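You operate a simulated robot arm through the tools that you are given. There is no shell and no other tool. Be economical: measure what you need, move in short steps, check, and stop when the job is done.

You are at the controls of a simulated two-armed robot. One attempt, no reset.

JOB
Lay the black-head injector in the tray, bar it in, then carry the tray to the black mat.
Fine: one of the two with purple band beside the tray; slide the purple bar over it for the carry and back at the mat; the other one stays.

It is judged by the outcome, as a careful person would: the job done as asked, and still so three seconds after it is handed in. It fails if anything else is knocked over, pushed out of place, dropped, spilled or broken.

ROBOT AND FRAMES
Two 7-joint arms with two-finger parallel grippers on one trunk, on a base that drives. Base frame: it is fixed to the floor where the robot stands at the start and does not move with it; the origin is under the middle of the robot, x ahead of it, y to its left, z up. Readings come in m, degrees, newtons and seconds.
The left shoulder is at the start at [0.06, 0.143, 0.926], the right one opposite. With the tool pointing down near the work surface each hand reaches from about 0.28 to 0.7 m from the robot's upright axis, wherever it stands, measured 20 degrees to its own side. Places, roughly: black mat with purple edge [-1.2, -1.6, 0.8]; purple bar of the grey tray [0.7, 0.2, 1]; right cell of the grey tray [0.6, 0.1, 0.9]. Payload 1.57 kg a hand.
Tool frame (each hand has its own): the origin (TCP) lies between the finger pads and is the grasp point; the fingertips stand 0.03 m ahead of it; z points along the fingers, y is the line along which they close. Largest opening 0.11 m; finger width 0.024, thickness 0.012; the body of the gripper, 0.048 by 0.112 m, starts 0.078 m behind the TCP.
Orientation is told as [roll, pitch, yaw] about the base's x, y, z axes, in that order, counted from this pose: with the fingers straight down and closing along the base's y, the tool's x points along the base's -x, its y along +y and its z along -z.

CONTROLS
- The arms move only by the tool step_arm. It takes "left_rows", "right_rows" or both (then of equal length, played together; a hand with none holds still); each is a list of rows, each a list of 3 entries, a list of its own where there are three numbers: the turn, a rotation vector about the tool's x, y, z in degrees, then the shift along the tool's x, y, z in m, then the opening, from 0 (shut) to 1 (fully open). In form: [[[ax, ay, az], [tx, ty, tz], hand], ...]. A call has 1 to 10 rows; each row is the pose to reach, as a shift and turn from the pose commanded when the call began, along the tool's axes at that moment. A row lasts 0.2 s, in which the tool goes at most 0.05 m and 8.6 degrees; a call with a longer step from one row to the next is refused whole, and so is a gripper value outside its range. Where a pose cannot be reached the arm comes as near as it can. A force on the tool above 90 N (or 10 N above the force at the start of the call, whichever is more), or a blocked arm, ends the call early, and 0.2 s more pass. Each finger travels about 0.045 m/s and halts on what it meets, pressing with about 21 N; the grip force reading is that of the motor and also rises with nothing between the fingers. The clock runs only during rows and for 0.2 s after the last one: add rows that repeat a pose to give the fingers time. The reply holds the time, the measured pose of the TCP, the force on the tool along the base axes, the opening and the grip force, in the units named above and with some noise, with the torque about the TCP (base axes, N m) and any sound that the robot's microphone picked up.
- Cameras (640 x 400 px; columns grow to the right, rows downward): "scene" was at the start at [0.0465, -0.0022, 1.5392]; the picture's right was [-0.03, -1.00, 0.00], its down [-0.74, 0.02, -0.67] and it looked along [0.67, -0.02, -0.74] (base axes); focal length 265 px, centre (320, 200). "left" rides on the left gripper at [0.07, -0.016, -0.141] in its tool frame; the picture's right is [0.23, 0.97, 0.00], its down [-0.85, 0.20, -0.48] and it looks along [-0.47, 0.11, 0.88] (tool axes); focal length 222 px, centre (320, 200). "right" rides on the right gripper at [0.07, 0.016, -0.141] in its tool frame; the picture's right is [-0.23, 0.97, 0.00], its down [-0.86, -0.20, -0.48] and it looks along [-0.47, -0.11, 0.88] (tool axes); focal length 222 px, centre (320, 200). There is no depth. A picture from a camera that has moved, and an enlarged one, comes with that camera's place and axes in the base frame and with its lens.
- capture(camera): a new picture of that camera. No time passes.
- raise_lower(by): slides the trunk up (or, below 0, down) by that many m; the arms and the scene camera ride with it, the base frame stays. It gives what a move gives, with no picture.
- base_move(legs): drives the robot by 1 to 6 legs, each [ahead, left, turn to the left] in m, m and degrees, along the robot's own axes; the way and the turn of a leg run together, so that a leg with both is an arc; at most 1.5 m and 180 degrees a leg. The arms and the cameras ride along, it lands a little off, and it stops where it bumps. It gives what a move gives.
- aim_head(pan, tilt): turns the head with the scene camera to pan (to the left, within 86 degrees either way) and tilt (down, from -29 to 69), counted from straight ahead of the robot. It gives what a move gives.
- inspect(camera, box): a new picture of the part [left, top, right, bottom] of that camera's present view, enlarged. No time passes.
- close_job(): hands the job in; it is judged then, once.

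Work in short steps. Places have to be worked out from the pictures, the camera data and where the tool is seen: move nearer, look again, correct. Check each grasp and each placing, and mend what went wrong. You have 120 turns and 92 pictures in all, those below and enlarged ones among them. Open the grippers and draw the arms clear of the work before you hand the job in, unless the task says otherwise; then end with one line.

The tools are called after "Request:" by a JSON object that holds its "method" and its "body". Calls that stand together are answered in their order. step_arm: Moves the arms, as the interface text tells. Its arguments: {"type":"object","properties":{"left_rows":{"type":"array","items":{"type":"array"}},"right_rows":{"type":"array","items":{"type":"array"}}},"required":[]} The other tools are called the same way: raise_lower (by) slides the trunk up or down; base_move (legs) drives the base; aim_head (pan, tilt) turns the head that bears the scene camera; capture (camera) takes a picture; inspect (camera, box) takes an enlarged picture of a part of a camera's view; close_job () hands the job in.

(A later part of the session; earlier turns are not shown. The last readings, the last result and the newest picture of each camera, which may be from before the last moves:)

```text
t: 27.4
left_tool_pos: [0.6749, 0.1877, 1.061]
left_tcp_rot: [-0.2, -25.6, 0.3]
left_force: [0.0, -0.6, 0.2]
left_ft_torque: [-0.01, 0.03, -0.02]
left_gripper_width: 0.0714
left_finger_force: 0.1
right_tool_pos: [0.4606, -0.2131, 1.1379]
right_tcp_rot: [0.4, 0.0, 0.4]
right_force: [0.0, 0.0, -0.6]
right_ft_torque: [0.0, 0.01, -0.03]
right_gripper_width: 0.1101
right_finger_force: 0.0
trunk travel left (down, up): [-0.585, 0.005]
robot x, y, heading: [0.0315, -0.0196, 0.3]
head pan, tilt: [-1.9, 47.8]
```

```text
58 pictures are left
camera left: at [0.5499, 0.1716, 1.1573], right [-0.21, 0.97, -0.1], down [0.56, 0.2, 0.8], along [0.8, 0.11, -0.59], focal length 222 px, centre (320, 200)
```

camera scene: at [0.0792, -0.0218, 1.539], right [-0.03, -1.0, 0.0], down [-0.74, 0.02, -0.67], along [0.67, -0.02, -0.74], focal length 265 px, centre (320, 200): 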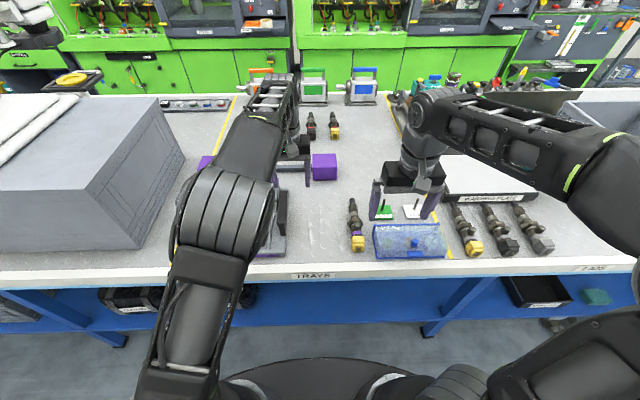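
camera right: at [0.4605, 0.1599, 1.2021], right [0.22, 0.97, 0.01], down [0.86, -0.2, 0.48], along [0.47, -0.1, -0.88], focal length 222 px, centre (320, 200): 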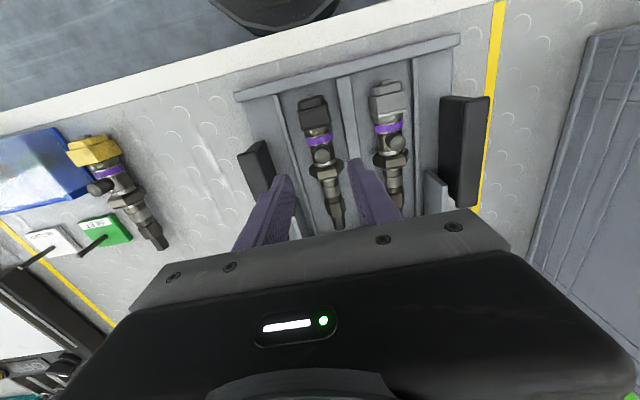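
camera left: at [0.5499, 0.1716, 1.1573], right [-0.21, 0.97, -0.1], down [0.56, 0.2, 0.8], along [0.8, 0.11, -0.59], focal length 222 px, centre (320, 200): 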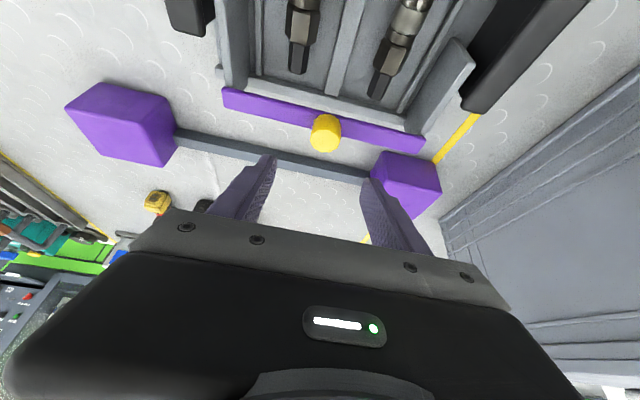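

The knob is right below (0.679, 0.187). I'll lower so the fingertips end just above the bar on either side of the knob.

Request:
{"method": "step_arm", "body": {"left_rows": [[[0, 0, 0], [0.01, 0, 0.018], 0.6], [[0, 0, 0], [0.019, 0, 0.035], 0.6], [[0, 0, 0], [0.028, 0, 0.051], 0.6], [[0, 0, 0], [0.028, 0, 0.051], 0.6]]}}

Request:
{"method": "capture", "body": {"camera": "left"}}

Request:
{"method": "inspect", "body": {"camera": "scene", "box": [200, 130, 320, 230]}}

```text
t: 28.4
left_tool_pos: [0.6698, 0.188, 1.0067]
left_tcp_rot: [-0.2, -25.9, 0.2]
left_force: [1.1, 0.0, 9.8]
left_ft_torque: [0.06, -0.02, 0.07]
left_gripper_width: 0.0662
left_finger_force: 0.1
right_tool_pos: [0.4601, -0.215, 1.1384]
right_tcp_rot: [0.4, 0.1, 0.4]
right_force: [-0.3, 0.9, -0.6]
right_ft_torque: [-0.02, 0.0, 0.02]
right_gripper_width: 0.1099
right_finger_force: 0.1
trunk travel left (down, up): [-0.585, 0.005]
robot x, y, heading: [0.0305, -0.0164, 0.2]
head pan, tilt: [-1.9, 47.8]
```

```text
57 pictures are left
camera left: at [0.5449, 0.1711, 1.1032], right [-0.21, 0.97, -0.1], down [0.56, 0.2, 0.8], along [0.8, 0.11, -0.59], focal length 222 px, centre (320, 200)
```

left: 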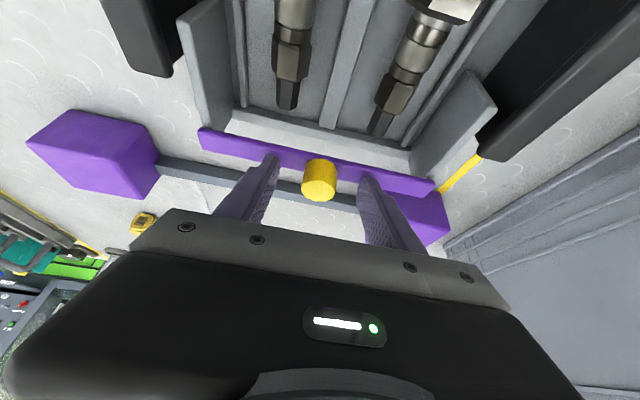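

```text
4.00 times, centred on (260, 180) of scene
camera zoom: at [0.0758, -0.0217, 1.5994], right [-0.03, -1.0, 0.0], down [-0.74, 0.02, -0.67], along [0.67, -0.02, -0.74], focal length 1060 px, centre (560, 280)
```

zoom: 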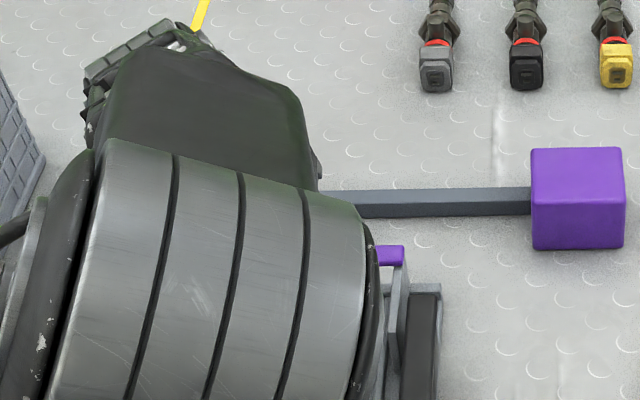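

The tips just touch the bar's top (≈10 N). I'll rise 3 mm and close on the knob.

Request:
{"method": "step_arm", "body": {"left_rows": [[[0, 0, 0], [-0.001, 0, -0.004], 0.6], [[0, 0, 0], [-0.001, 0, -0.004], 0.4], [[0, 0, 0], [-0.001, 0, -0.004], 0.2], [[0, 0, 0], [-0.001, 0, -0.004], 0.1], [[0, 0, 0], [-0.001, 0, -0.004], 0.1]]}}

Request:
{"method": "capture", "body": {"camera": "left"}}

```text
t: 29.6
left_tool_pos: [0.6694, 0.1867, 1.0083]
left_tcp_rot: [-0.1, -25.5, 0.2]
left_force: [-0.6, -3.8, -0.3]
left_ft_torque: [0.12, 0.11, -0.02]
left_gripper_width: 0.0272
left_finger_force: 20.9
right_tool_pos: [0.46, -0.2139, 1.137]
right_tcp_rot: [0.4, 0.0, 0.4]
right_force: [0.4, 0.4, -0.6]
right_ft_torque: [0.01, -0.02, 0.03]
right_gripper_width: 0.1101
right_finger_force: 0.1
trunk travel left (down, up): [-0.585, 0.005]
robot x, y, heading: [0.0242, -0.0201, 0.3]
head pan, tilt: [-1.9, 47.8]
```

```text
55 pictures are left
camera left: at [0.5448, 0.1708, 1.1058], right [-0.21, 0.97, -0.1], down [0.56, 0.2, 0.8], along [0.8, 0.11, -0.59], focal length 222 px, centre (320, 200)
```

left: 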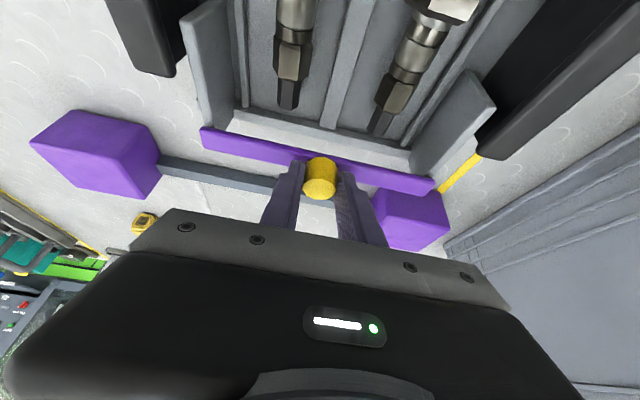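

Knob gripped (0.027 m). I'll pull it level toward the robot in gentle steps, 4 cm first, watching the force.

Request:
{"method": "step_arm", "body": {"left_rows": [[[0, 0, 0], [0.008, 0, -0.0043], 0.1], [[0, 0, 0], [0.017, 0, -0.0086], 0.1], [[0, 0, 0], [0.026, 0, -0.0129], 0.1], [[0, 0, 0], [0.035, 0, -0.0172], 0.1], [[0, 0, 0], [0.035, 0, -0.0172], 0.1]]}}

Request:
{"method": "capture", "body": {"camera": "left"}}

```text
t: 30.8
left_tool_pos: [0.6291, 0.1866, 1.0082]
left_tcp_rot: [-0.1, -25.8, 0.1]
left_force: [1.3, -9.2, 5.7]
left_ft_torque: [-0.02, -0.41, -0.06]
left_gripper_width: 0.0271
left_finger_force: 21.0
right_tool_pos: [0.4589, -0.2147, 1.1378]
right_tcp_rot: [0.5, 0.1, 0.4]
right_force: [0.2, -0.1, -0.4]
right_ft_torque: [-0.03, 0.02, 0.03]
right_gripper_width: 0.1101
right_finger_force: 0.1
trunk travel left (down, up): [-0.585, 0.005]
robot x, y, heading: [0.0279, -0.0232, 0.4]
head pan, tilt: [-1.9, 47.8]
```

```text
54 pictures are left
camera left: at [0.5048, 0.1709, 1.1053], right [-0.21, 0.97, -0.1], down [0.56, 0.2, 0.8], along [0.8, 0.11, -0.59], focal length 222 px, centre (320, 200)
```

left: 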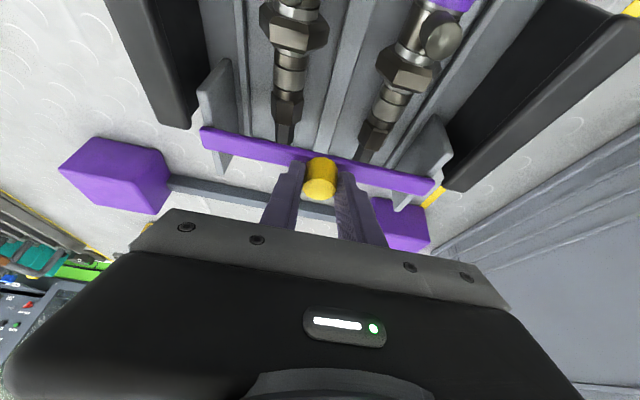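

The bar slides freely and the tray stays. It's now over the injector tails; I'll pull another 3 cm so it lies over the body.

Request:
{"method": "step_arm", "body": {"left_rows": [[[0, 0, 0], [0.009, 0.001, -0.0043], 0.1], [[0, 0, 0], [0.018, 0.002, -0.0086], 0.1], [[0, 0, 0], [0.027, 0.002, -0.0129], 0.1], [[0, 0, 0], [0.027, 0.002, -0.0129], 0.1]]}}

Request:
{"method": "capture", "body": {"camera": "left"}}

```text
t: 31.8
left_tool_pos: [0.601, 0.1956, 1.0067]
left_tcp_rot: [0.2, -25.9, 0.3]
left_force: [10.1, 3.8, 11.2]
left_ft_torque: [-0.07, -0.43, 0.07]
left_gripper_width: 0.0272
left_finger_force: 20.7
right_tool_pos: [0.4609, -0.2134, 1.1371]
right_tcp_rot: [0.4, 0.0, 0.4]
right_force: [0.6, 0.5, 0.9]
right_ft_torque: [0.03, 0.03, 0.0]
right_gripper_width: 0.11
right_finger_force: 0.0
trunk travel left (down, up): [-0.585, 0.005]
robot x, y, heading: [0.0313, -0.0164, 0.2]
head pan, tilt: [-1.9, 47.8]
```

```text
53 pictures are left
camera left: at [0.4755, 0.1777, 1.1039], right [-0.21, 0.97, -0.1], down [0.56, 0.2, 0.8], along [0.8, 0.11, -0.59], focal length 222 px, centre (320, 200)
```

left: 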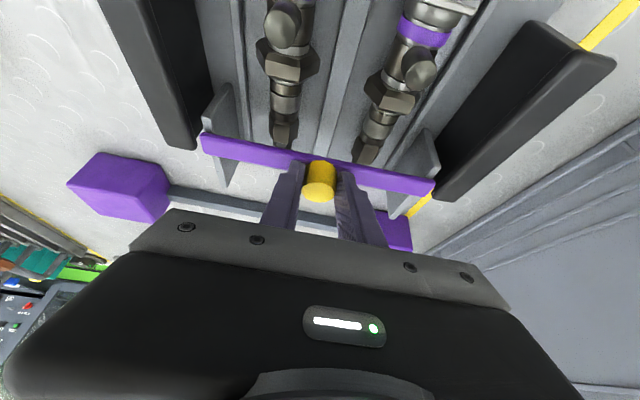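

Bar near x≈0.61 with a resisting force of 10 N, perhaps nearing a stop. I'll try 2 cm more gently and watch whether the tray moves.

Request:
{"method": "step_arm", "body": {"left_rows": [[[0, 0, 0], [0.006, 0, -0.003], 0.1], [[0, 0, 0], [0.012, 0, -0.006], 0.1], [[0, 0, 0], [0.018, 0, -0.009], 0.1], [[0, 0, 0], [0.018, 0, -0.009], 0.1]]}}

Request:
{"method": "capture", "body": {"camera": "left"}}

Request:
{"method": "inspect", "body": {"camera": "scene", "box": [200, 130, 360, 270]}}

```text
t: 32.8
left_tool_pos: [0.5775, 0.1903, 1.0062]
left_tcp_rot: [-0.1, -25.4, 0.1]
left_force: [3.5, -1.7, -1.7]
left_ft_torque: [0.2, 0.0, -0.02]
left_gripper_width: 0.0272
left_finger_force: 20.9
right_tool_pos: [0.4614, -0.2144, 1.1379]
right_tcp_rot: [0.4, 0.0, 0.4]
right_force: [0.3, 0.5, 0.3]
right_ft_torque: [0.02, 0.0, -0.02]
right_gripper_width: 0.1102
right_finger_force: 0.1
trunk travel left (down, up): [-0.585, 0.005]
robot x, y, heading: [0.0312, -0.0162, 0.2]
head pan, tilt: [-1.9, 47.8]
```

```text
52 pictures are left
camera left: at [0.4534, 0.1741, 1.1042], right [-0.21, 0.97, -0.1], down [0.57, 0.2, 0.8], along [0.8, 0.11, -0.59], focal length 222 px, centre (320, 200)
```

left: 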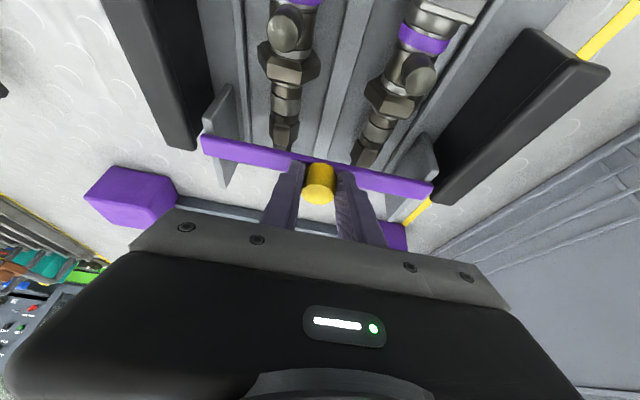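

```text
2.86 times, centred on (280, 200) of scene
camera zoom: at [0.0777, -0.0217, 1.599], right [-0.03, -1.0, 0.0], down [-0.74, 0.02, -0.67], along [0.67, -0.02, -0.74], focal length 757 px, centre (434, 200)
```

zoom: 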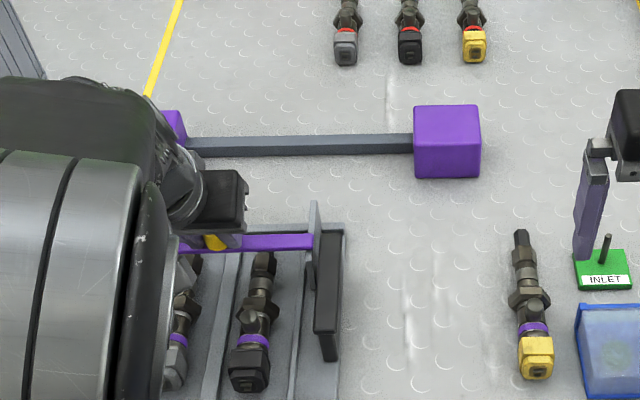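

The tray itself slid ~2 cm with that last pull (injectors unchanged relative to the bar), so the bar seems to be at its stop. I'll zoom in on the bar legs to confirm.

Request:
{"method": "inspect", "body": {"camera": "left", "box": [150, 50, 310, 200]}}

Request:
{"method": "inspect", "body": {"camera": "left", "box": [340, 60, 500, 240]}}

```text
2.67 times, centred on (230, 125) of left
camera zoom: at [0.4534, 0.1741, 1.1042], right [-0.21, 0.97, -0.1], down [0.57, 0.2, 0.8], along [0.8, 0.11, -0.59], focal length 592 px, centre (560, 400)
```

zoom: 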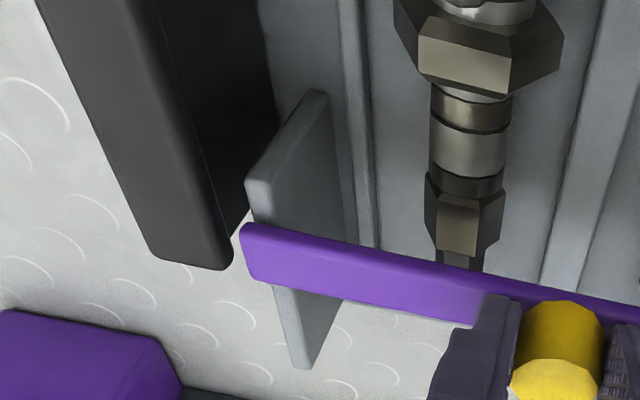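

```text
2.22 times, centred on (420, 150) of left
camera zoom: at [0.4534, 0.1741, 1.1042], right [-0.21, 0.97, -0.1], down [0.57, 0.2, 0.8], along [0.8, 0.11, -0.59], focal length 494 px, centre (98, 311)
```

zoom: 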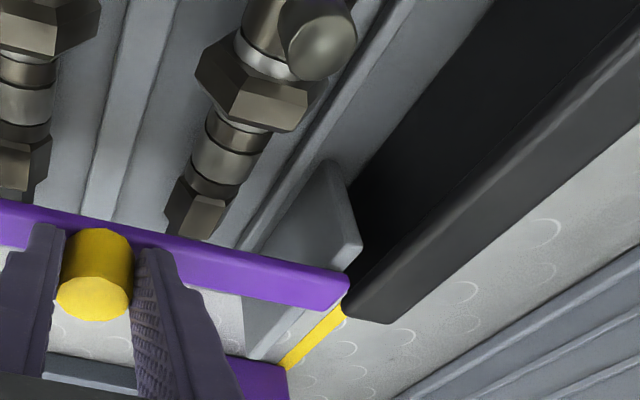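

The bar has run to the front end of its side rails (≈7 cm of travel), lying over the injectors. I'll release the knob and lift clear.

Request:
{"method": "step_arm", "body": {"left_rows": [[[0, 0, 0], [0, 0, 0], 0.3], [[0, 0, 0], [0, 0, 0], 0.5], [[0, 0, 0], [-0.012, 0, -0.025], 0.55], [[0, 0, 0], [-0.026, 0, -0.054], 0.6], [[0, 8.5, 0], [-0.02, 0.02, -0.09], 0.8], [[0, 17, 0], [0.01, 0.05, -0.11], 1], [[0, 25.5, 0], [0.04, 0.08, -0.12], 1], [[0, 25.5, 0], [0.06, 0.12, -0.12], 1]]}}

Request:
{"method": "inspect", "body": {"camera": "scene", "box": [180, 130, 360, 270]}}

```text
t: 34.6
left_tool_pos: [0.4698, 0.3117, 1.0947]
left_tcp_rot: [-0.1, -0.2, 0.2]
left_force: [0.0, 0.1, -0.3]
left_ft_torque: [-0.06, 0.02, 0.01]
left_gripper_width: 0.1098
left_finger_force: 0.0
right_tool_pos: [0.4578, -0.2124, 1.1389]
right_tcp_rot: [0.5, -0.2, 0.4]
right_force: [-0.2, 0.4, -0.1]
right_ft_torque: [-0.03, -0.05, 0.01]
right_gripper_width: 0.1102
right_finger_force: 0.1
trunk travel left (down, up): [-0.585, 0.005]
robot x, y, heading: [0.0315, -0.0198, 0.2]
head pan, tilt: [-1.9, 47.8]
```

```text
2.86 times, centred on (270, 200) of scene
camera zoom: at [0.0754, -0.0198, 1.5992], right [-0.03, -1.0, 0.0], down [-0.74, 0.02, -0.67], along [0.67, -0.02, -0.74], focal length 757 px, centre (463, 200)
```

zoom: 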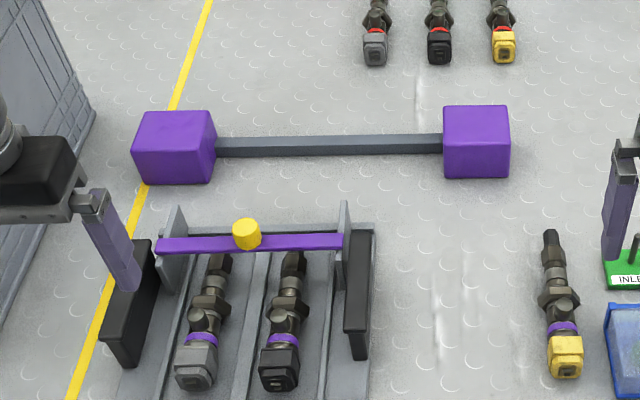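

The bar now crosses over both injectors. Handle tops come out near z≈0.96 at (0.54, 0.309) and (0.54, 0.075). I'll bring the left hand inward (away from the crate), then strafe 0.21 m left to centre on the tray.

Request:
{"method": "step_arm", "body": {"left_rows": [[[0, 0, 0], [0, -0.04, -0.01], 0.7], [[0, 0, 0], [0, -0.08, -0.01], 0.6], [[0, 0, 0], [0, -0.12, -0.01], 0.6], [[0, 0, 0], [0, -0.16, -0.01], 0.6], [[0, 0, 0], [0, -0.2, -0.01], 0.6]], "right_rows": [[[0, 0, 0], [0, 0.0, 0], 0.8], [[0, 0, 0], [0, 0.02, 0], 0.6], [[0, 0, 0], [0, 0.04, 0], 0.6], [[0, 0, 0], [0, 0.06, 0], 0.6], [[0, 0, 0], [0, 0.07, 0], 0.6]]}}

Request:
{"method": "base_move", "body": {"legs": [[0, 0.21, 0]]}}

Request:
{"method": "capture", "body": {"camera": "scene"}}

```text
t: 35.8
left_tool_pos: [0.471, 0.1072, 1.1047]
left_tcp_rot: [0.0, -0.1, 0.3]
left_force: [1.3, -0.2, -0.5]
left_ft_torque: [0.04, 0.0, -0.01]
left_gripper_width: 0.0661
left_finger_force: 0.0
right_tool_pos: [0.4612, -0.1447, 1.1385]
right_tcp_rot: [0.5, 0.0, 0.3]
right_force: [0.2, -0.1, 0.4]
right_ft_torque: [0.01, 0.02, 0.0]
right_gripper_width: 0.0663
right_finger_force: 0.1
trunk travel left (down, up): [-0.585, 0.005]
robot x, y, heading: [0.0304, -0.0191, 0.2]
head pan, tilt: [-1.9, 47.8]
```

```text
t: 37.5
left_tool_pos: [0.4705, 0.3228, 1.1051]
left_tcp_rot: [-0.1, -0.2, 0.5]
left_force: [0.0, -0.4, 0.8]
left_ft_torque: [-0.05, -0.02, 0.02]
left_gripper_width: 0.0661
left_finger_force: 0.0
right_tool_pos: [0.4598, 0.0702, 1.1394]
right_tcp_rot: [0.4, 0.0, 0.7]
right_force: [-0.6, 0.0, 0.1]
right_ft_torque: [-0.04, 0.0, -0.02]
right_gripper_width: 0.0662
right_finger_force: 0.0
trunk travel left (down, up): [-0.585, 0.005]
robot x, y, heading: [0.0253, 0.1883, 0.4]
head pan, tilt: [-1.9, 47.8]
```

```text
47 pictures are left
camera scene: at [0.0753, 0.1906, 1.5992], right [-0.02, -1.0, 0.0], down [-0.74, 0.02, -0.67], along [0.67, -0.02, -0.74], focal length 265 px, centre (320, 200)
```

scene: 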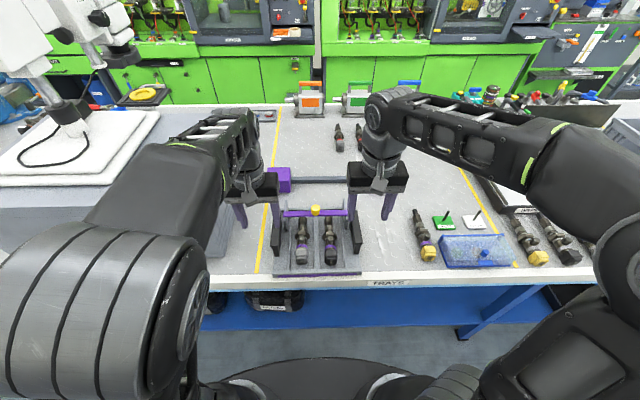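

Centred now. I'll zoom on the tray to fix the handle positions before lowering.

Request:
{"method": "inspect", "body": {"camera": "scene", "box": [240, 180, 400, 280]}}

Request:
{"method": "capture", "body": {"camera": "right"}}

Request:
{"method": "capture", "body": {"camera": "left"}}

```text
4.00 times, centred on (320, 230) of scene
camera zoom: at [0.0753, 0.1906, 1.5992], right [-0.02, -1.0, 0.0], down [-0.74, 0.02, -0.67], along [0.67, -0.02, -0.74], focal length 1060 px, centre (320, 80)
```

zoom: 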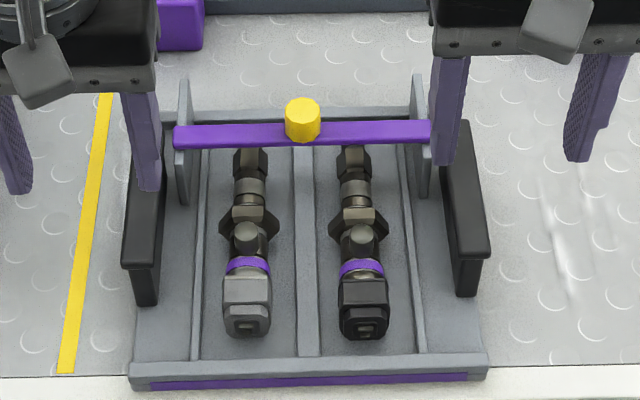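

```text
45 pictures are left
camera right: at [0.3899, 0.0852, 1.2798], right [0.22, 0.98, 0.01], down [0.86, -0.19, 0.48], along [0.47, -0.1, -0.88], focal length 222 px, centre (320, 200)
```

right: 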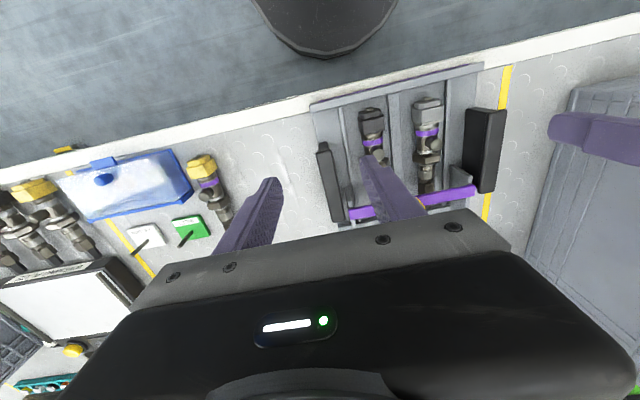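

```text
44 pictures are left
camera left: at [0.3997, 0.306, 1.2449], right [-0.23, 0.97, 0.0], down [0.85, 0.21, 0.48], along [0.47, 0.11, -0.88], focal length 222 px, centre (320, 200)
```

left: 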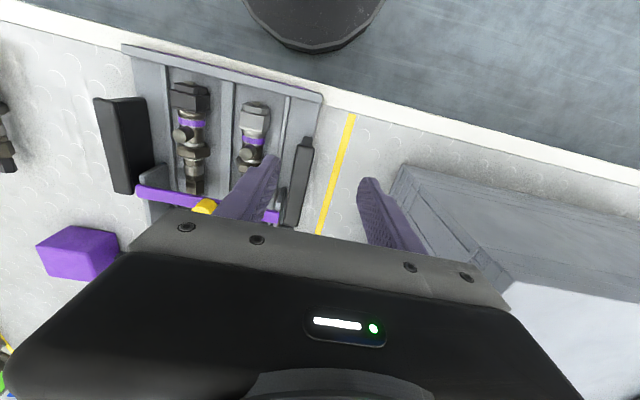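

Triangulated: handle tops z≈0.985, y≈0.301 (left) and 0.076 (right), x 0.467–0.583. I'll lower the trunk 6 cm (to use it for lifting later) and bring both hands above the handles at x≈0.54.

Request:
{"method": "raise_lower", "body": {"by": -0.06}}

Request:
{"method": "step_arm", "body": {"left_rows": [[[0, 0, 0], [-0.035, -0.011, 0], 0.5], [[0, 0, 0], [-0.07, -0.022, 0], 0.5], [[0, 0, 0], [-0.07, -0.022, 0.015], 0.5]], "right_rows": [[[0, 0, 0], [-0.04, 0.003, 0], 0.5], [[0, 0, 0], [-0.08, 0.006, 0.01], 0.5], [[0, 0, 0], [-0.08, 0.006, 0.049], 0.5]]}}

Request:
{"method": "inspect", "body": {"camera": "scene", "box": [240, 180, 400, 280]}}

Request:
{"method": "capture", "body": {"camera": "left"}}

Request:
{"method": "capture", "body": {"camera": "right"}}

```text
t: 38.5
left_tool_pos: [0.4701, 0.3212, 1.0447]
left_tcp_rot: [-0.1, -0.3, 0.6]
left_force: [-0.3, -0.3, 0.0]
left_ft_torque: [-0.01, -0.02, 0.02]
left_gripper_width: 0.066
left_finger_force: 0.1
right_tool_pos: [0.46, 0.069, 1.0795]
right_tcp_rot: [0.4, 0.1, 0.8]
right_force: [-0.4, 0.0, -0.1]
right_ft_torque: [0.01, 0.01, 0.01]
right_gripper_width: 0.066
right_finger_force: 0.0
trunk travel left (down, up): [-0.525, 0.065]
robot x, y, heading: [0.0297, 0.1902, 0.6]
head pan, tilt: [-1.9, 47.8]
```

```text
t: 39.2
left_tool_pos: [0.5394, 0.3006, 1.0292]
left_tcp_rot: [-0.2, -0.1, 0.4]
left_force: [0.3, 0.6, -0.3]
left_ft_torque: [0.04, -0.01, -0.04]
left_gripper_width: 0.055
left_finger_force: 0.1
right_tool_pos: [0.5391, 0.0772, 1.0294]
right_tcp_rot: [0.4, -0.1, 0.6]
right_force: [-0.3, 0.8, 0.8]
right_ft_torque: [-0.04, -0.01, -0.01]
right_gripper_width: 0.055
right_finger_force: 0.0
trunk travel left (down, up): [-0.525, 0.065]
robot x, y, heading: [0.0267, 0.1867, 0.2]
head pan, tilt: [-1.9, 47.8]
```

```text
4.00 times, centred on (320, 230) of scene
camera zoom: at [0.0751, 0.1889, 1.5392], right [-0.02, -1.0, 0.0], down [-0.74, 0.02, -0.67], along [0.67, -0.02, -0.74], focal length 1060 px, centre (320, 80)
```

zoom: 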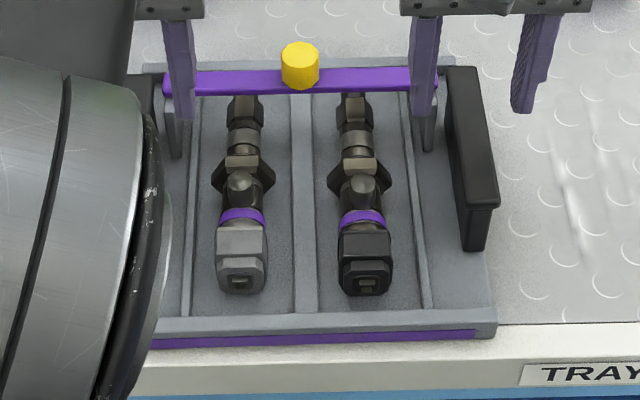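

```text
42 pictures are left
camera left: at [0.4692, 0.2839, 1.1693], right [-0.23, 0.97, 0.0], down [0.85, 0.21, 0.48], along [0.47, 0.11, -0.88], focal length 222 px, centre (320, 200)
```

left: 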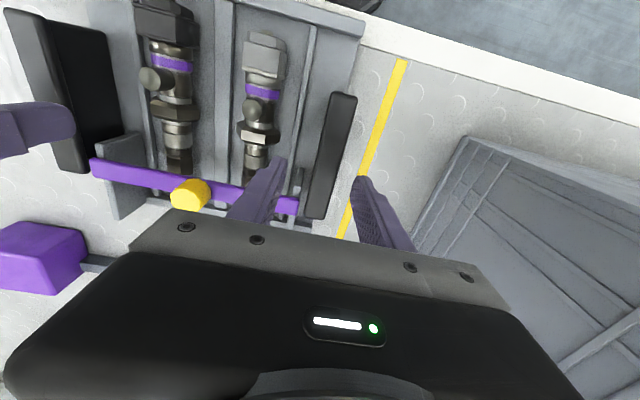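

```text
41 pictures are left
camera right: at [0.4685, 0.0916, 1.1708], right [0.22, 0.98, 0.01], down [0.86, -0.19, 0.48], along [0.47, -0.1, -0.88], focal length 222 px, centre (320, 200)
```

right: 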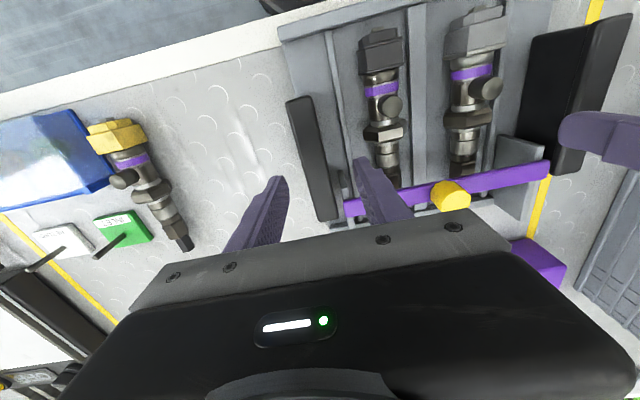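

Both hands straddle their handles nicely. Lower both by 6 cm, still open, watching force.

Request:
{"method": "step_arm", "body": {"left_rows": [[[0, 0, 0], [0, 0.001, 0.025], 0.5], [[0, 0, 0], [0, 0.001, 0.045], 0.5], [[0, 0, 0], [0, 0.001, 0.06], 0.5], [[0, 0, 0], [0, 0.001, 0.06], 0.5]], "right_rows": [[[0, 0, 0], [0, 0, 0.025], 0.5], [[0, 0, 0], [0, 0, 0.045], 0.5], [[0, 0, 0], [0, 0, 0.06], 0.5], [[0, 0, 0], [0, 0, 0.06], 0.5]]}}

Request:
{"method": "capture", "body": {"camera": "left"}}

Request:
{"method": "capture", "body": {"camera": "right"}}

```text
t: 40.2
left_tool_pos: [0.5395, 0.3037, 0.9685]
left_tcp_rot: [0.0, -0.1, 0.3]
left_force: [0.9, -0.1, -0.5]
left_ft_torque: [0.01, 0.0, 0.03]
left_gripper_width: 0.055
left_finger_force: 0.1
right_tool_pos: [0.5395, 0.0789, 0.9697]
right_tcp_rot: [0.4, 0.0, 0.6]
right_force: [-0.3, -0.6, -0.9]
right_ft_torque: [-0.01, -0.03, -0.01]
right_gripper_width: 0.0547
right_finger_force: 0.1
trunk travel left (down, up): [-0.525, 0.065]
robot x, y, heading: [0.0269, 0.1905, 0.6]
head pan, tilt: [-1.9, 47.8]
```

```text
40 pictures are left
camera left: at [0.4699, 0.2861, 1.1093], right [-0.23, 0.97, 0.0], down [0.85, 0.21, 0.48], along [0.47, 0.11, -0.88], focal length 222 px, centre (320, 200)
```

left: 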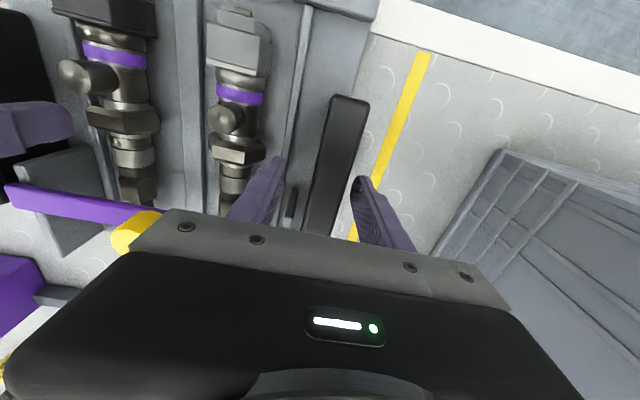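

```text
39 pictures are left
camera right: at [0.4694, 0.0924, 1.1109], right [0.22, 0.98, 0.01], down [0.86, -0.19, 0.48], along [0.47, -0.1, -0.88], focal length 222 px, centre (320, 200)
```

right: 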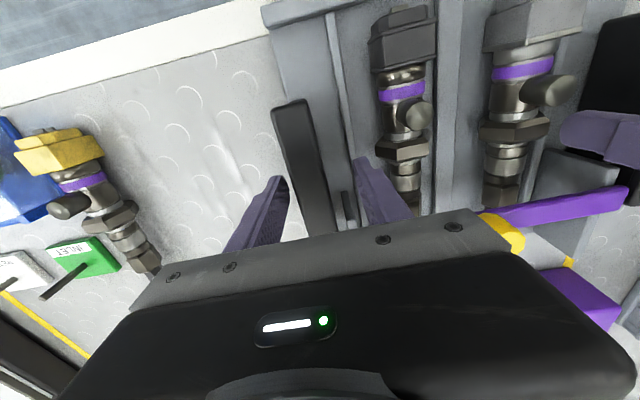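

Handles are between the fingers, clear of the injectors. Closing both grippers (left hand nudged 3 mm outward).

Request:
{"method": "step_arm", "body": {"left_rows": [[[0, 0, 0], [0, 0.003, 0], 0.35], [[0, 0, 0], [0, 0.003, 0], 0.2], [[0, 0, 0], [0, 0.003, 0], 0.05], [[0, 0, 0], [0, 0.003, 0], 0.0], [[0, 0, 0], [0, 0.003, 0], 0.0]], "right_rows": [[[0, 0, 0], [0, 0, 0], 0.35], [[0, 0, 0], [0, 0, 0], 0.2], [[0, 0, 0], [0, 0, 0], 0.05], [[0, 0, 0], [0, 0, 0], 0.0], [[0, 0, 0], [0, 0, 0], 0.0]]}}

Request:
{"method": "inspect", "body": {"camera": "scene", "box": [240, 160, 400, 280]}}

```text
t: 41.5
left_tool_pos: [0.5399, 0.3068, 0.9701]
left_tcp_rot: [0.2, -0.1, 0.5]
left_force: [1.7, 24.2, -0.3]
left_ft_torque: [-0.16, 0.06, 0.0]
left_gripper_width: 0.0235
left_finger_force: 21.4
right_tool_pos: [0.5387, 0.0729, 0.9699]
right_tcp_rot: [0.1, 0.1, 0.4]
right_force: [-3.5, -34.7, 7.3]
right_ft_torque: [-0.03, 0.26, 0.18]
right_gripper_width: 0.0239
right_finger_force: 20.6
trunk travel left (down, up): [-0.525, 0.065]
robot x, y, heading: [0.0317, 0.1933, 0.3]
head pan, tilt: [-1.9, 47.8]
```

```text
3.33 times, centred on (320, 220) of scene
camera zoom: at [0.075, 0.1877, 1.5392], right [-0.02, -1.0, 0.0], down [-0.74, 0.02, -0.67], along [0.67, -0.02, -0.74], focal length 883 px, centre (320, 133)
```

zoom: 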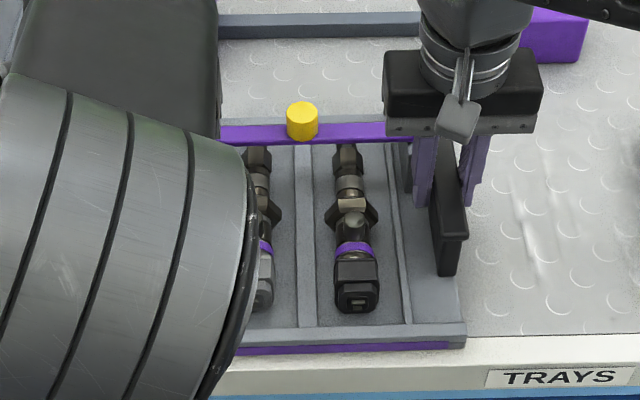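

Both grips hold, but the hands squeeze the tray inward (24–35 N). I'll ease each hand outward a few mm to relieve it.

Request:
{"method": "step_arm", "body": {"left_rows": [[[0, 0, 0], [0, 0.002, 0], 0.0], [[0, 0, 0], [0, 0.002, 0], 0.0]], "right_rows": [[[0, 0, 0], [0, -0.003, 0], 0.0], [[0, 0, 0], [0, -0.003, 0], 0.0]]}}

```text
t: 42.0
left_tool_pos: [0.54, 0.3067, 0.9696]
left_tcp_rot: [0.0, -0.1, 0.6]
left_force: [0.5, 18.9, -4.4]
left_ft_torque: [-0.05, 0.08, 0.18]
left_gripper_width: 0.0239
left_finger_force: 21.1
right_tool_pos: [0.5388, 0.0726, 0.9699]
right_tcp_rot: [0.3, -0.1, 0.7]
right_force: [-1.5, -25.8, 7.2]
right_ft_torque: [-0.12, -0.09, -0.13]
right_gripper_width: 0.0241
right_finger_force: 20.8
trunk travel left (down, up): [-0.525, 0.065]
robot x, y, heading: [0.0284, 0.1922, 0.3]
head pan, tilt: [-1.9, 47.8]
```

Squeeze dropped a bit; I'll ease further.

Request:
{"method": "step_arm", "body": {"left_rows": [[[0, 0, 0], [0, 0.004, 0], 0.0], [[0, 0, 0], [0, 0.006, 0], 0.0], [[0, 0, 0], [0, 0.006, 0], 0.0]], "right_rows": [[[0, 0, 0], [0, -0.004, 0], 0.0], [[0, 0, 0], [0, -0.006, 0], 0.0], [[0, 0, 0], [0, -0.006, 0], 0.0]]}}

```text
t: 42.9
left_tool_pos: [0.5403, 0.3079, 0.9695]
left_tcp_rot: [-0.6, 0.0, 0.2]
left_force: [-2.1, -26.3, -3.3]
left_ft_torque: [0.22, 0.05, 0.34]
left_gripper_width: 0.0241
left_finger_force: 21.0
right_tool_pos: [0.5387, 0.0743, 0.9704]
right_tcp_rot: [0.9, 0.0, 1.0]
right_force: [1.0, 26.4, -2.6]
right_ft_torque: [-0.09, -0.17, -0.51]
right_gripper_width: 0.0242
right_finger_force: 21.5
trunk travel left (down, up): [-0.525, 0.065]
robot x, y, heading: [0.0313, 0.1894, 0.8]
head pan, tilt: [-1.9, 47.8]
```

Overshot to 26 N the other way; halfway back (3 mm each) should be neutral.

Request:
{"method": "step_arm", "body": {"left_rows": [[[0, 0, 0], [0, -0.003, 0], 0.0], [[0, 0, 0], [0, -0.003, 0], 0.0]], "right_rows": [[[0, 0, 0], [0, 0.003, 0], 0.0], [[0, 0, 0], [0, 0.003, 0], 0.0]]}}

Request:
{"method": "raise_lower", "body": {"by": 0.02}}

Request:
{"method": "capture", "body": {"camera": "right"}}

```text
t: 43.5
left_tool_pos: [0.5424, 0.3065, 0.9692]
left_tcp_rot: [-0.3, -0.1, 0.5]
left_force: [-0.9, -26.1, -1.8]
left_ft_torque: [0.07, 0.24, 0.19]
left_gripper_width: 0.0241
left_finger_force: 21.6
right_tool_pos: [0.5409, 0.0728, 0.9698]
right_tcp_rot: [0.7, 0.0, 0.7]
right_force: [1.9, 27.3, -2.2]
right_ft_torque: [-0.24, -0.45, -0.23]
right_gripper_width: 0.0241
right_finger_force: 20.9
trunk travel left (down, up): [-0.525, 0.065]
robot x, y, heading: [0.0283, 0.1913, 0.3]
head pan, tilt: [-1.9, 47.8]
```

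```text
t: 44.1
left_tool_pos: [0.5426, 0.307, 0.9901]
left_tcp_rot: [-0.4, -0.1, 0.4]
left_force: [-2.5, -28.5, -6.0]
left_ft_torque: [0.09, 0.08, 0.09]
left_gripper_width: 0.024
left_finger_force: 20.9
right_tool_pos: [0.5406, 0.0727, 0.9905]
right_tcp_rot: [0.5, 0.2, 0.7]
right_force: [2.0, 27.5, -6.9]
right_ft_torque: [-0.27, -0.13, -0.28]
right_gripper_width: 0.0237
right_finger_force: 21.1
trunk travel left (down, up): [-0.545, 0.045]
robot x, y, heading: [0.0288, 0.1904, 0.5]
head pan, tilt: [-1.9, 47.8]
```

```text
37 pictures are left
camera right: at [0.4709, 0.0867, 1.1311], right [0.22, 0.98, 0.01], down [0.86, -0.19, 0.47], along [0.47, -0.09, -0.88], focal length 222 px, centre (320, 200)
```

right: 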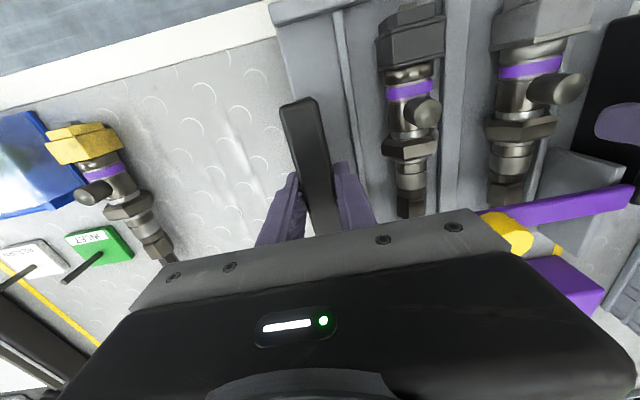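

The tray is off the table, about 13 N total. I'll ease the outward pull slightly and raise the trunk 4 cm more, then check level.

Request:
{"method": "step_arm", "body": {"left_rows": [[[0, 0, 0], [0, -0.002, 0], 0.0], [[0, 0, 0], [0, -0.002, 0], 0.0]], "right_rows": [[[0, 0, 0], [0, 0.002, 0], 0.0], [[0, 0, 0], [0, 0.002, 0], 0.0]]}}

Request:
{"method": "raise_lower", "body": {"by": 0.04}}

Request:
{"method": "inspect", "body": {"camera": "scene", "box": [240, 160, 400, 280]}}

```text
t: 44.7
left_tool_pos: [0.5418, 0.3075, 0.9905]
left_tcp_rot: [0.0, -0.1, 0.5]
left_force: [-4.6, -18.3, -6.5]
left_ft_torque: [0.03, -0.45, -0.34]
left_gripper_width: 0.0239
left_finger_force: 20.9
right_tool_pos: [0.5397, 0.0718, 0.9911]
right_tcp_rot: [0.5, 0.1, 0.6]
right_force: [3.9, 16.8, -5.7]
right_ft_torque: [-0.05, 0.42, -0.52]
right_gripper_width: 0.0239
right_finger_force: 20.4
trunk travel left (down, up): [-0.545, 0.045]
robot x, y, heading: [0.0262, 0.1878, 0.6]
head pan, tilt: [-1.9, 47.8]
```

```text
t: 45.5
left_tool_pos: [0.5424, 0.3073, 1.0301]
left_tcp_rot: [0.0, -0.1, 0.5]
left_force: [-3.5, -15.8, -5.5]
left_ft_torque: [0.03, -0.06, -0.24]
left_gripper_width: 0.0237
left_finger_force: 20.7
right_tool_pos: [0.5396, 0.0741, 1.0301]
right_tcp_rot: [0.4, 0.0, 0.6]
right_force: [3.2, 14.9, -6.1]
right_ft_torque: [-0.05, -0.04, -0.46]
right_gripper_width: 0.0241
right_finger_force: 21.7
trunk travel left (down, up): [-0.585, 0.005]
robot x, y, heading: [0.0306, 0.1877, 0.4]
head pan, tilt: [-1.9, 47.8]
```

```text
3.33 times, centred on (320, 220) of scene
camera zoom: at [0.0767, 0.1891, 1.5991], right [-0.02, -1.0, 0.0], down [-0.74, 0.02, -0.67], along [0.67, -0.02, -0.74], focal length 883 px, centre (320, 133)
```

zoom: 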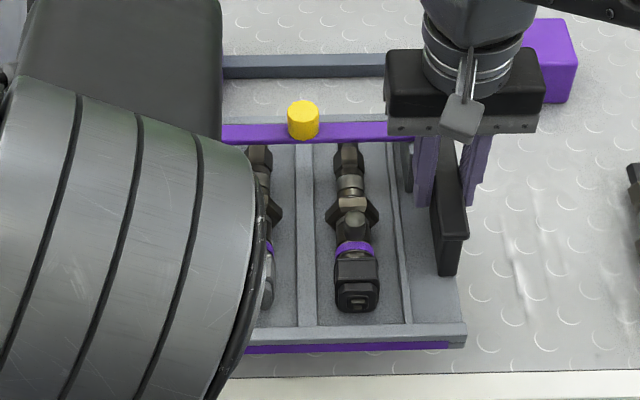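

Tray is level and ~6 cm up. Before driving I'll turn the head right to see the way and the mat.

Request:
{"method": "aim_head", "body": {"pan": -86, "tilt": 25}}

Request:
{"method": "capture", "body": {"camera": "scene"}}

```text
t: 47.1
left_tool_pos: [0.542, 0.3073, 1.0307]
left_tcp_rot: [0.0, -0.2, 0.3]
left_force: [-2.8, -10.0, -5.4]
left_ft_torque: [0.06, 0.07, -0.33]
left_gripper_width: 0.0239
left_finger_force: 21.2
right_tool_pos: [0.5402, 0.0737, 1.0297]
right_tcp_rot: [0.4, 0.1, 0.5]
right_force: [3.7, 9.9, -5.8]
right_ft_torque: [-0.08, -0.16, -0.5]
right_gripper_width: 0.024
right_finger_force: 21.0
trunk travel left (down, up): [-0.585, 0.005]
robot x, y, heading: [0.0278, 0.1885, 0.5]
head pan, tilt: [-85.9, 25.0]
```

```text
35 pictures are left
camera scene: at [0.005, 0.0992, 1.6336], right [-1.0, -0.08, 0.0], down [-0.04, 0.42, -0.91], along [0.07, -0.9, -0.42], focal length 265 px, centre (320, 200)
```

scene: 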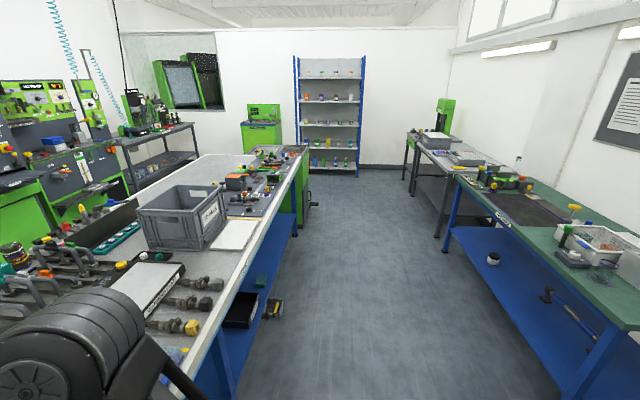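

I see the aisle; the mat lies on the green bench at about (-1.24, -1.55), bench edge near x≈-1.0. Both benches leave room to turn at x≈-0.3, so I'll back straight out first.

Request:
{"method": "base_move", "body": {"legs": [[-0.33, 0, 0]]}}

Request:
{"method": "aim_head", "body": {"pan": 0, "tilt": 50}}

Request:
{"method": "capture", "body": {"camera": "scene"}}

```text
t: 49.3
left_tool_pos: [0.203, 0.3073, 1.0305]
left_tcp_rot: [-0.1, -0.1, 1.1]
left_force: [-4.2, -6.3, -6.0]
left_ft_torque: [-0.01, -0.08, -0.3]
left_gripper_width: 0.0238
left_finger_force: 21.0
right_tool_pos: [0.2042, 0.0751, 1.0317]
right_tcp_rot: [0.3, 0.1, 1.2]
right_force: [4.0, 5.0, -6.1]
right_ft_torque: [-0.04, -0.07, -0.49]
right_gripper_width: 0.0239
right_finger_force: 20.6
trunk travel left (down, up): [-0.585, 0.005]
robot x, y, heading: [-0.3074, 0.1897, 1.4]
head pan, tilt: [-85.9, 25.0]
```

```text
t: 50.9
left_tool_pos: [0.2035, 0.3064, 1.0297]
left_tcp_rot: [-0.1, -0.1, 1.1]
left_force: [-3.0, 0.7, -6.2]
left_ft_torque: [-0.08, -0.11, -0.26]
left_gripper_width: 0.0239
left_finger_force: 21.0
right_tool_pos: [0.204, 0.0741, 1.0303]
right_tcp_rot: [0.4, 0.0, 1.2]
right_force: [2.9, 0.4, -5.7]
right_ft_torque: [-0.07, 0.02, -0.47]
right_gripper_width: 0.0239
right_finger_force: 20.8
trunk travel left (down, up): [-0.585, 0.005]
robot x, y, heading: [-0.3067, 0.1838, 1.0]
head pan, tilt: [0.0, 50.0]
```

```text
34 pictures are left
camera scene: at [-0.2624, 0.1872, 1.5961], right [0.02, -1.0, 0.0], down [-0.77, -0.01, -0.64], along [0.64, 0.01, -0.77], focal length 265 px, centre (320, 200)
```

scene: 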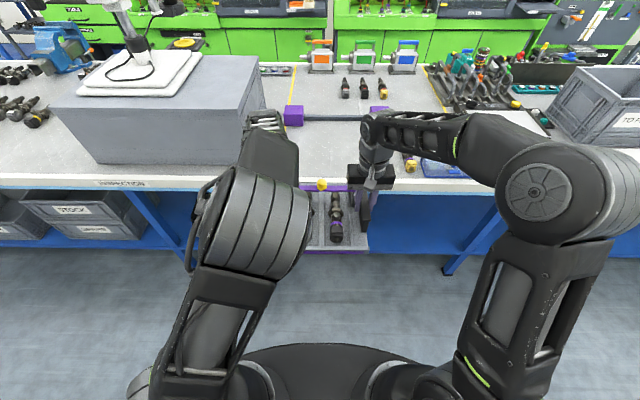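

Tray clears the table edge. Now turn right 90° on the spot and drive down the aisle partway.

Request:
{"method": "base_move", "body": {"legs": [[0, 0, -45], [0, 0, -46], [0.9, 0, 0]]}}

Request:
{"method": "aim_head", "body": {"pan": -50, "tilt": 35}}

Request:
{"method": "capture", "body": {"camera": "scene"}}

```text
t: 59.9
left_tool_pos: [-0.2441, -1.2369, 1.0295]
left_tcp_rot: [-0.1, -0.2, -92.2]
left_force: [-1.0, 2.2, -5.6]
left_ft_torque: [-0.07, -0.02, -0.28]
left_gripper_width: 0.0239
left_finger_force: 21.8
right_tool_pos: [-0.478, -1.2241, 1.0293]
right_tcp_rot: [0.4, 0.1, -92.0]
right_force: [1.2, -2.8, -5.5]
right_ft_torque: [-0.03, 0.08, -0.46]
right_gripper_width: 0.0239
right_finger_force: 20.7
trunk travel left (down, up): [-0.585, 0.005]
robot x, y, heading: [-0.3383, -0.7174, -92.2]
head pan, tilt: [0.0, 50.0]
```

```text
t: 61.1
left_tool_pos: [-0.2432, -1.2356, 1.0296]
left_tcp_rot: [-0.2, -0.1, -92.1]
left_force: [-0.1, 3.1, -6.3]
left_ft_torque: [-0.23, 0.1, -0.16]
left_gripper_width: 0.0239
left_finger_force: 21.3
right_tool_pos: [-0.4779, -1.224, 1.0296]
right_tcp_rot: [0.4, 0.0, -92.0]
right_force: [-0.2, -2.9, -7.1]
right_ft_torque: [0.15, 0.1, -0.51]
right_gripper_width: 0.0241
right_finger_force: 21.0
trunk travel left (down, up): [-0.585, 0.005]
robot x, y, heading: [-0.3357, -0.7202, -92.0]
head pan, tilt: [-50.0, 35.0]
```

```text
33 pictures are left
camera scene: at [-0.4082, -0.7431, 1.6178], right [-0.62, 0.79, 0.0], down [0.45, 0.35, -0.82], along [-0.65, -0.5, -0.57], focal length 265 px, centre (320, 200)
```

scene: 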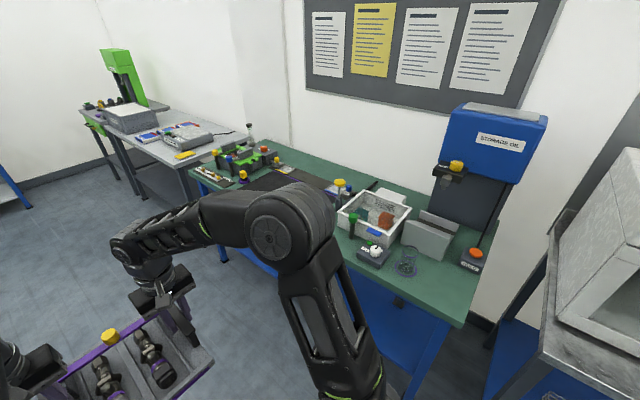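

The mat is the dark patch on the green bench left of the white bin. I'll drive on to y≈-1.6 (drifting slightly left for clearance) and turn to face the bench.

Request:
{"method": "base_move", "body": {"legs": [[0.87, 0.08, 0], [0, 0, -44], [0, 0, -44]]}}

Request:
{"method": "aim_head", "body": {"pan": 0, "tilt": 45}}

Request:
{"method": "capture", "body": {"camera": "scene"}}

```text
t: 69.8
left_tool_pos: [-0.7983, -1.7232, 1.03]
left_tcp_rot: [-0.1, -0.1, -179.4]
left_force: [2.9, 0.3, -7.6]
left_ft_torque: [-0.02, 0.11, -0.19]
left_gripper_width: 0.0239
left_finger_force: 21.3
right_tool_pos: [-0.7973, -1.4879, 1.0295]
right_tcp_rot: [0.4, 0.0, -179.2]
right_force: [-2.8, -1.4, -6.2]
right_ft_torque: [0.0, -0.06, -0.44]
right_gripper_width: 0.0242
right_finger_force: 20.8
trunk travel left (down, up): [-0.585, 0.005]
robot x, y, heading: [-0.2861, -1.6046, -179.4]
head pan, tilt: [-50.0, 35.0]
```

```text
t: 71.0
left_tool_pos: [-0.798, -1.722, 1.0294]
left_tcp_rot: [0.0, -0.1, -179.5]
left_force: [2.5, -0.6, -5.9]
left_ft_torque: [0.06, 0.2, -0.12]
left_gripper_width: 0.024
left_finger_force: 20.9
right_tool_pos: [-0.7965, -1.4894, 1.0299]
right_tcp_rot: [0.4, 0.0, -179.2]
right_force: [-2.5, 0.2, -7.7]
right_ft_torque: [0.03, -0.14, -0.44]
right_gripper_width: 0.0239
right_finger_force: 20.7
trunk travel left (down, up): [-0.585, 0.005]
robot x, y, heading: [-0.286, -1.6086, -179.5]
head pan, tilt: [0.0, 45.0]
```

```text
32 pictures are left
camera scene: at [-0.3403, -1.6047, 1.603], right [-0.01, 1.0, 0.0], down [0.71, 0.01, -0.71], along [-0.71, -0.01, -0.71], focal length 265 px, centre (320, 200)
```

scene: 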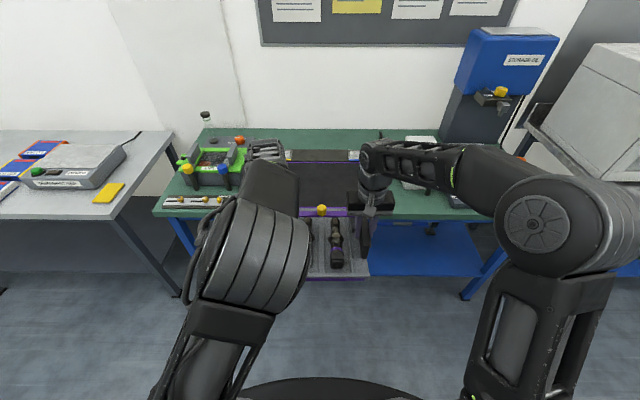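

I'm facing the mat now. Zoom in to measure it.

Request:
{"method": "inspect", "body": {"camera": "scene", "box": [170, 120, 490, 290]}}

Request:
{"method": "capture", "body": {"camera": "right"}}

Request:
{"method": "capture", "body": {"camera": "left"}}

```text
2.00 times, centred on (330, 205) of scene
camera zoom: at [-0.3403, -1.6047, 1.603], right [-0.01, 1.0, 0.0], down [0.71, 0.01, -0.71], along [-0.71, -0.01, -0.71], focal length 530 px, centre (300, 190)
```

zoom: 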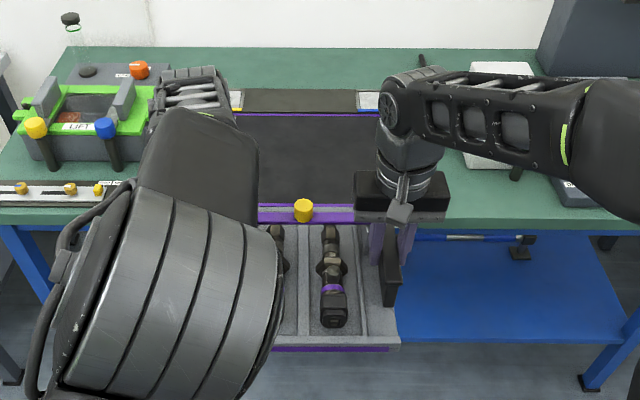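

```text
30 pictures are left
camera right: at [-0.7265, -1.5027, 1.1713], right [-0.21, -0.98, 0.01], down [-0.86, 0.19, 0.48], along [-0.47, 0.1, -0.88], focal length 222 px, centre (320, 200)
```

right: 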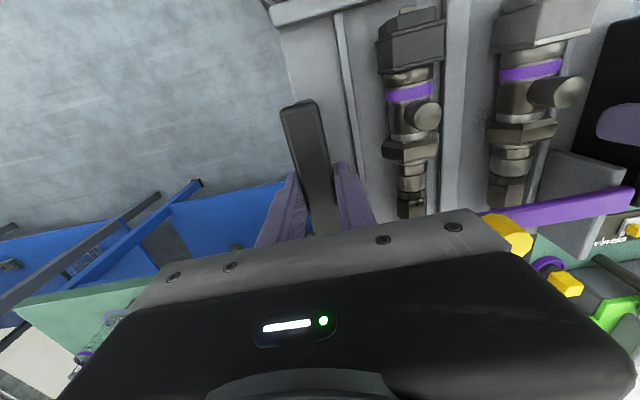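

```text
29 pictures are left
camera left: at [-0.7284, -1.7056, 1.1703], right [0.24, -0.97, 0.0], down [-0.85, -0.21, 0.48], along [-0.47, -0.11, -0.88], focal length 222 px, centre (320, 200)
```

left: 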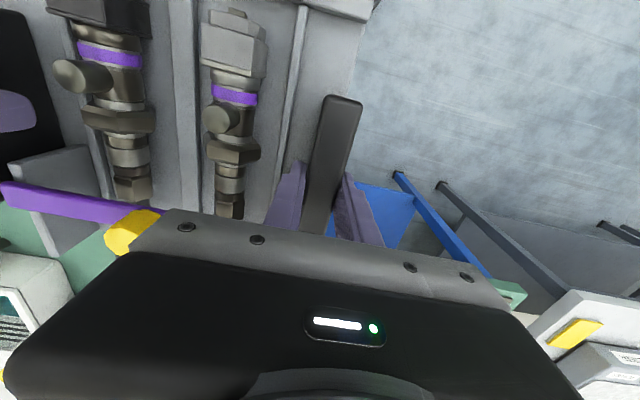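

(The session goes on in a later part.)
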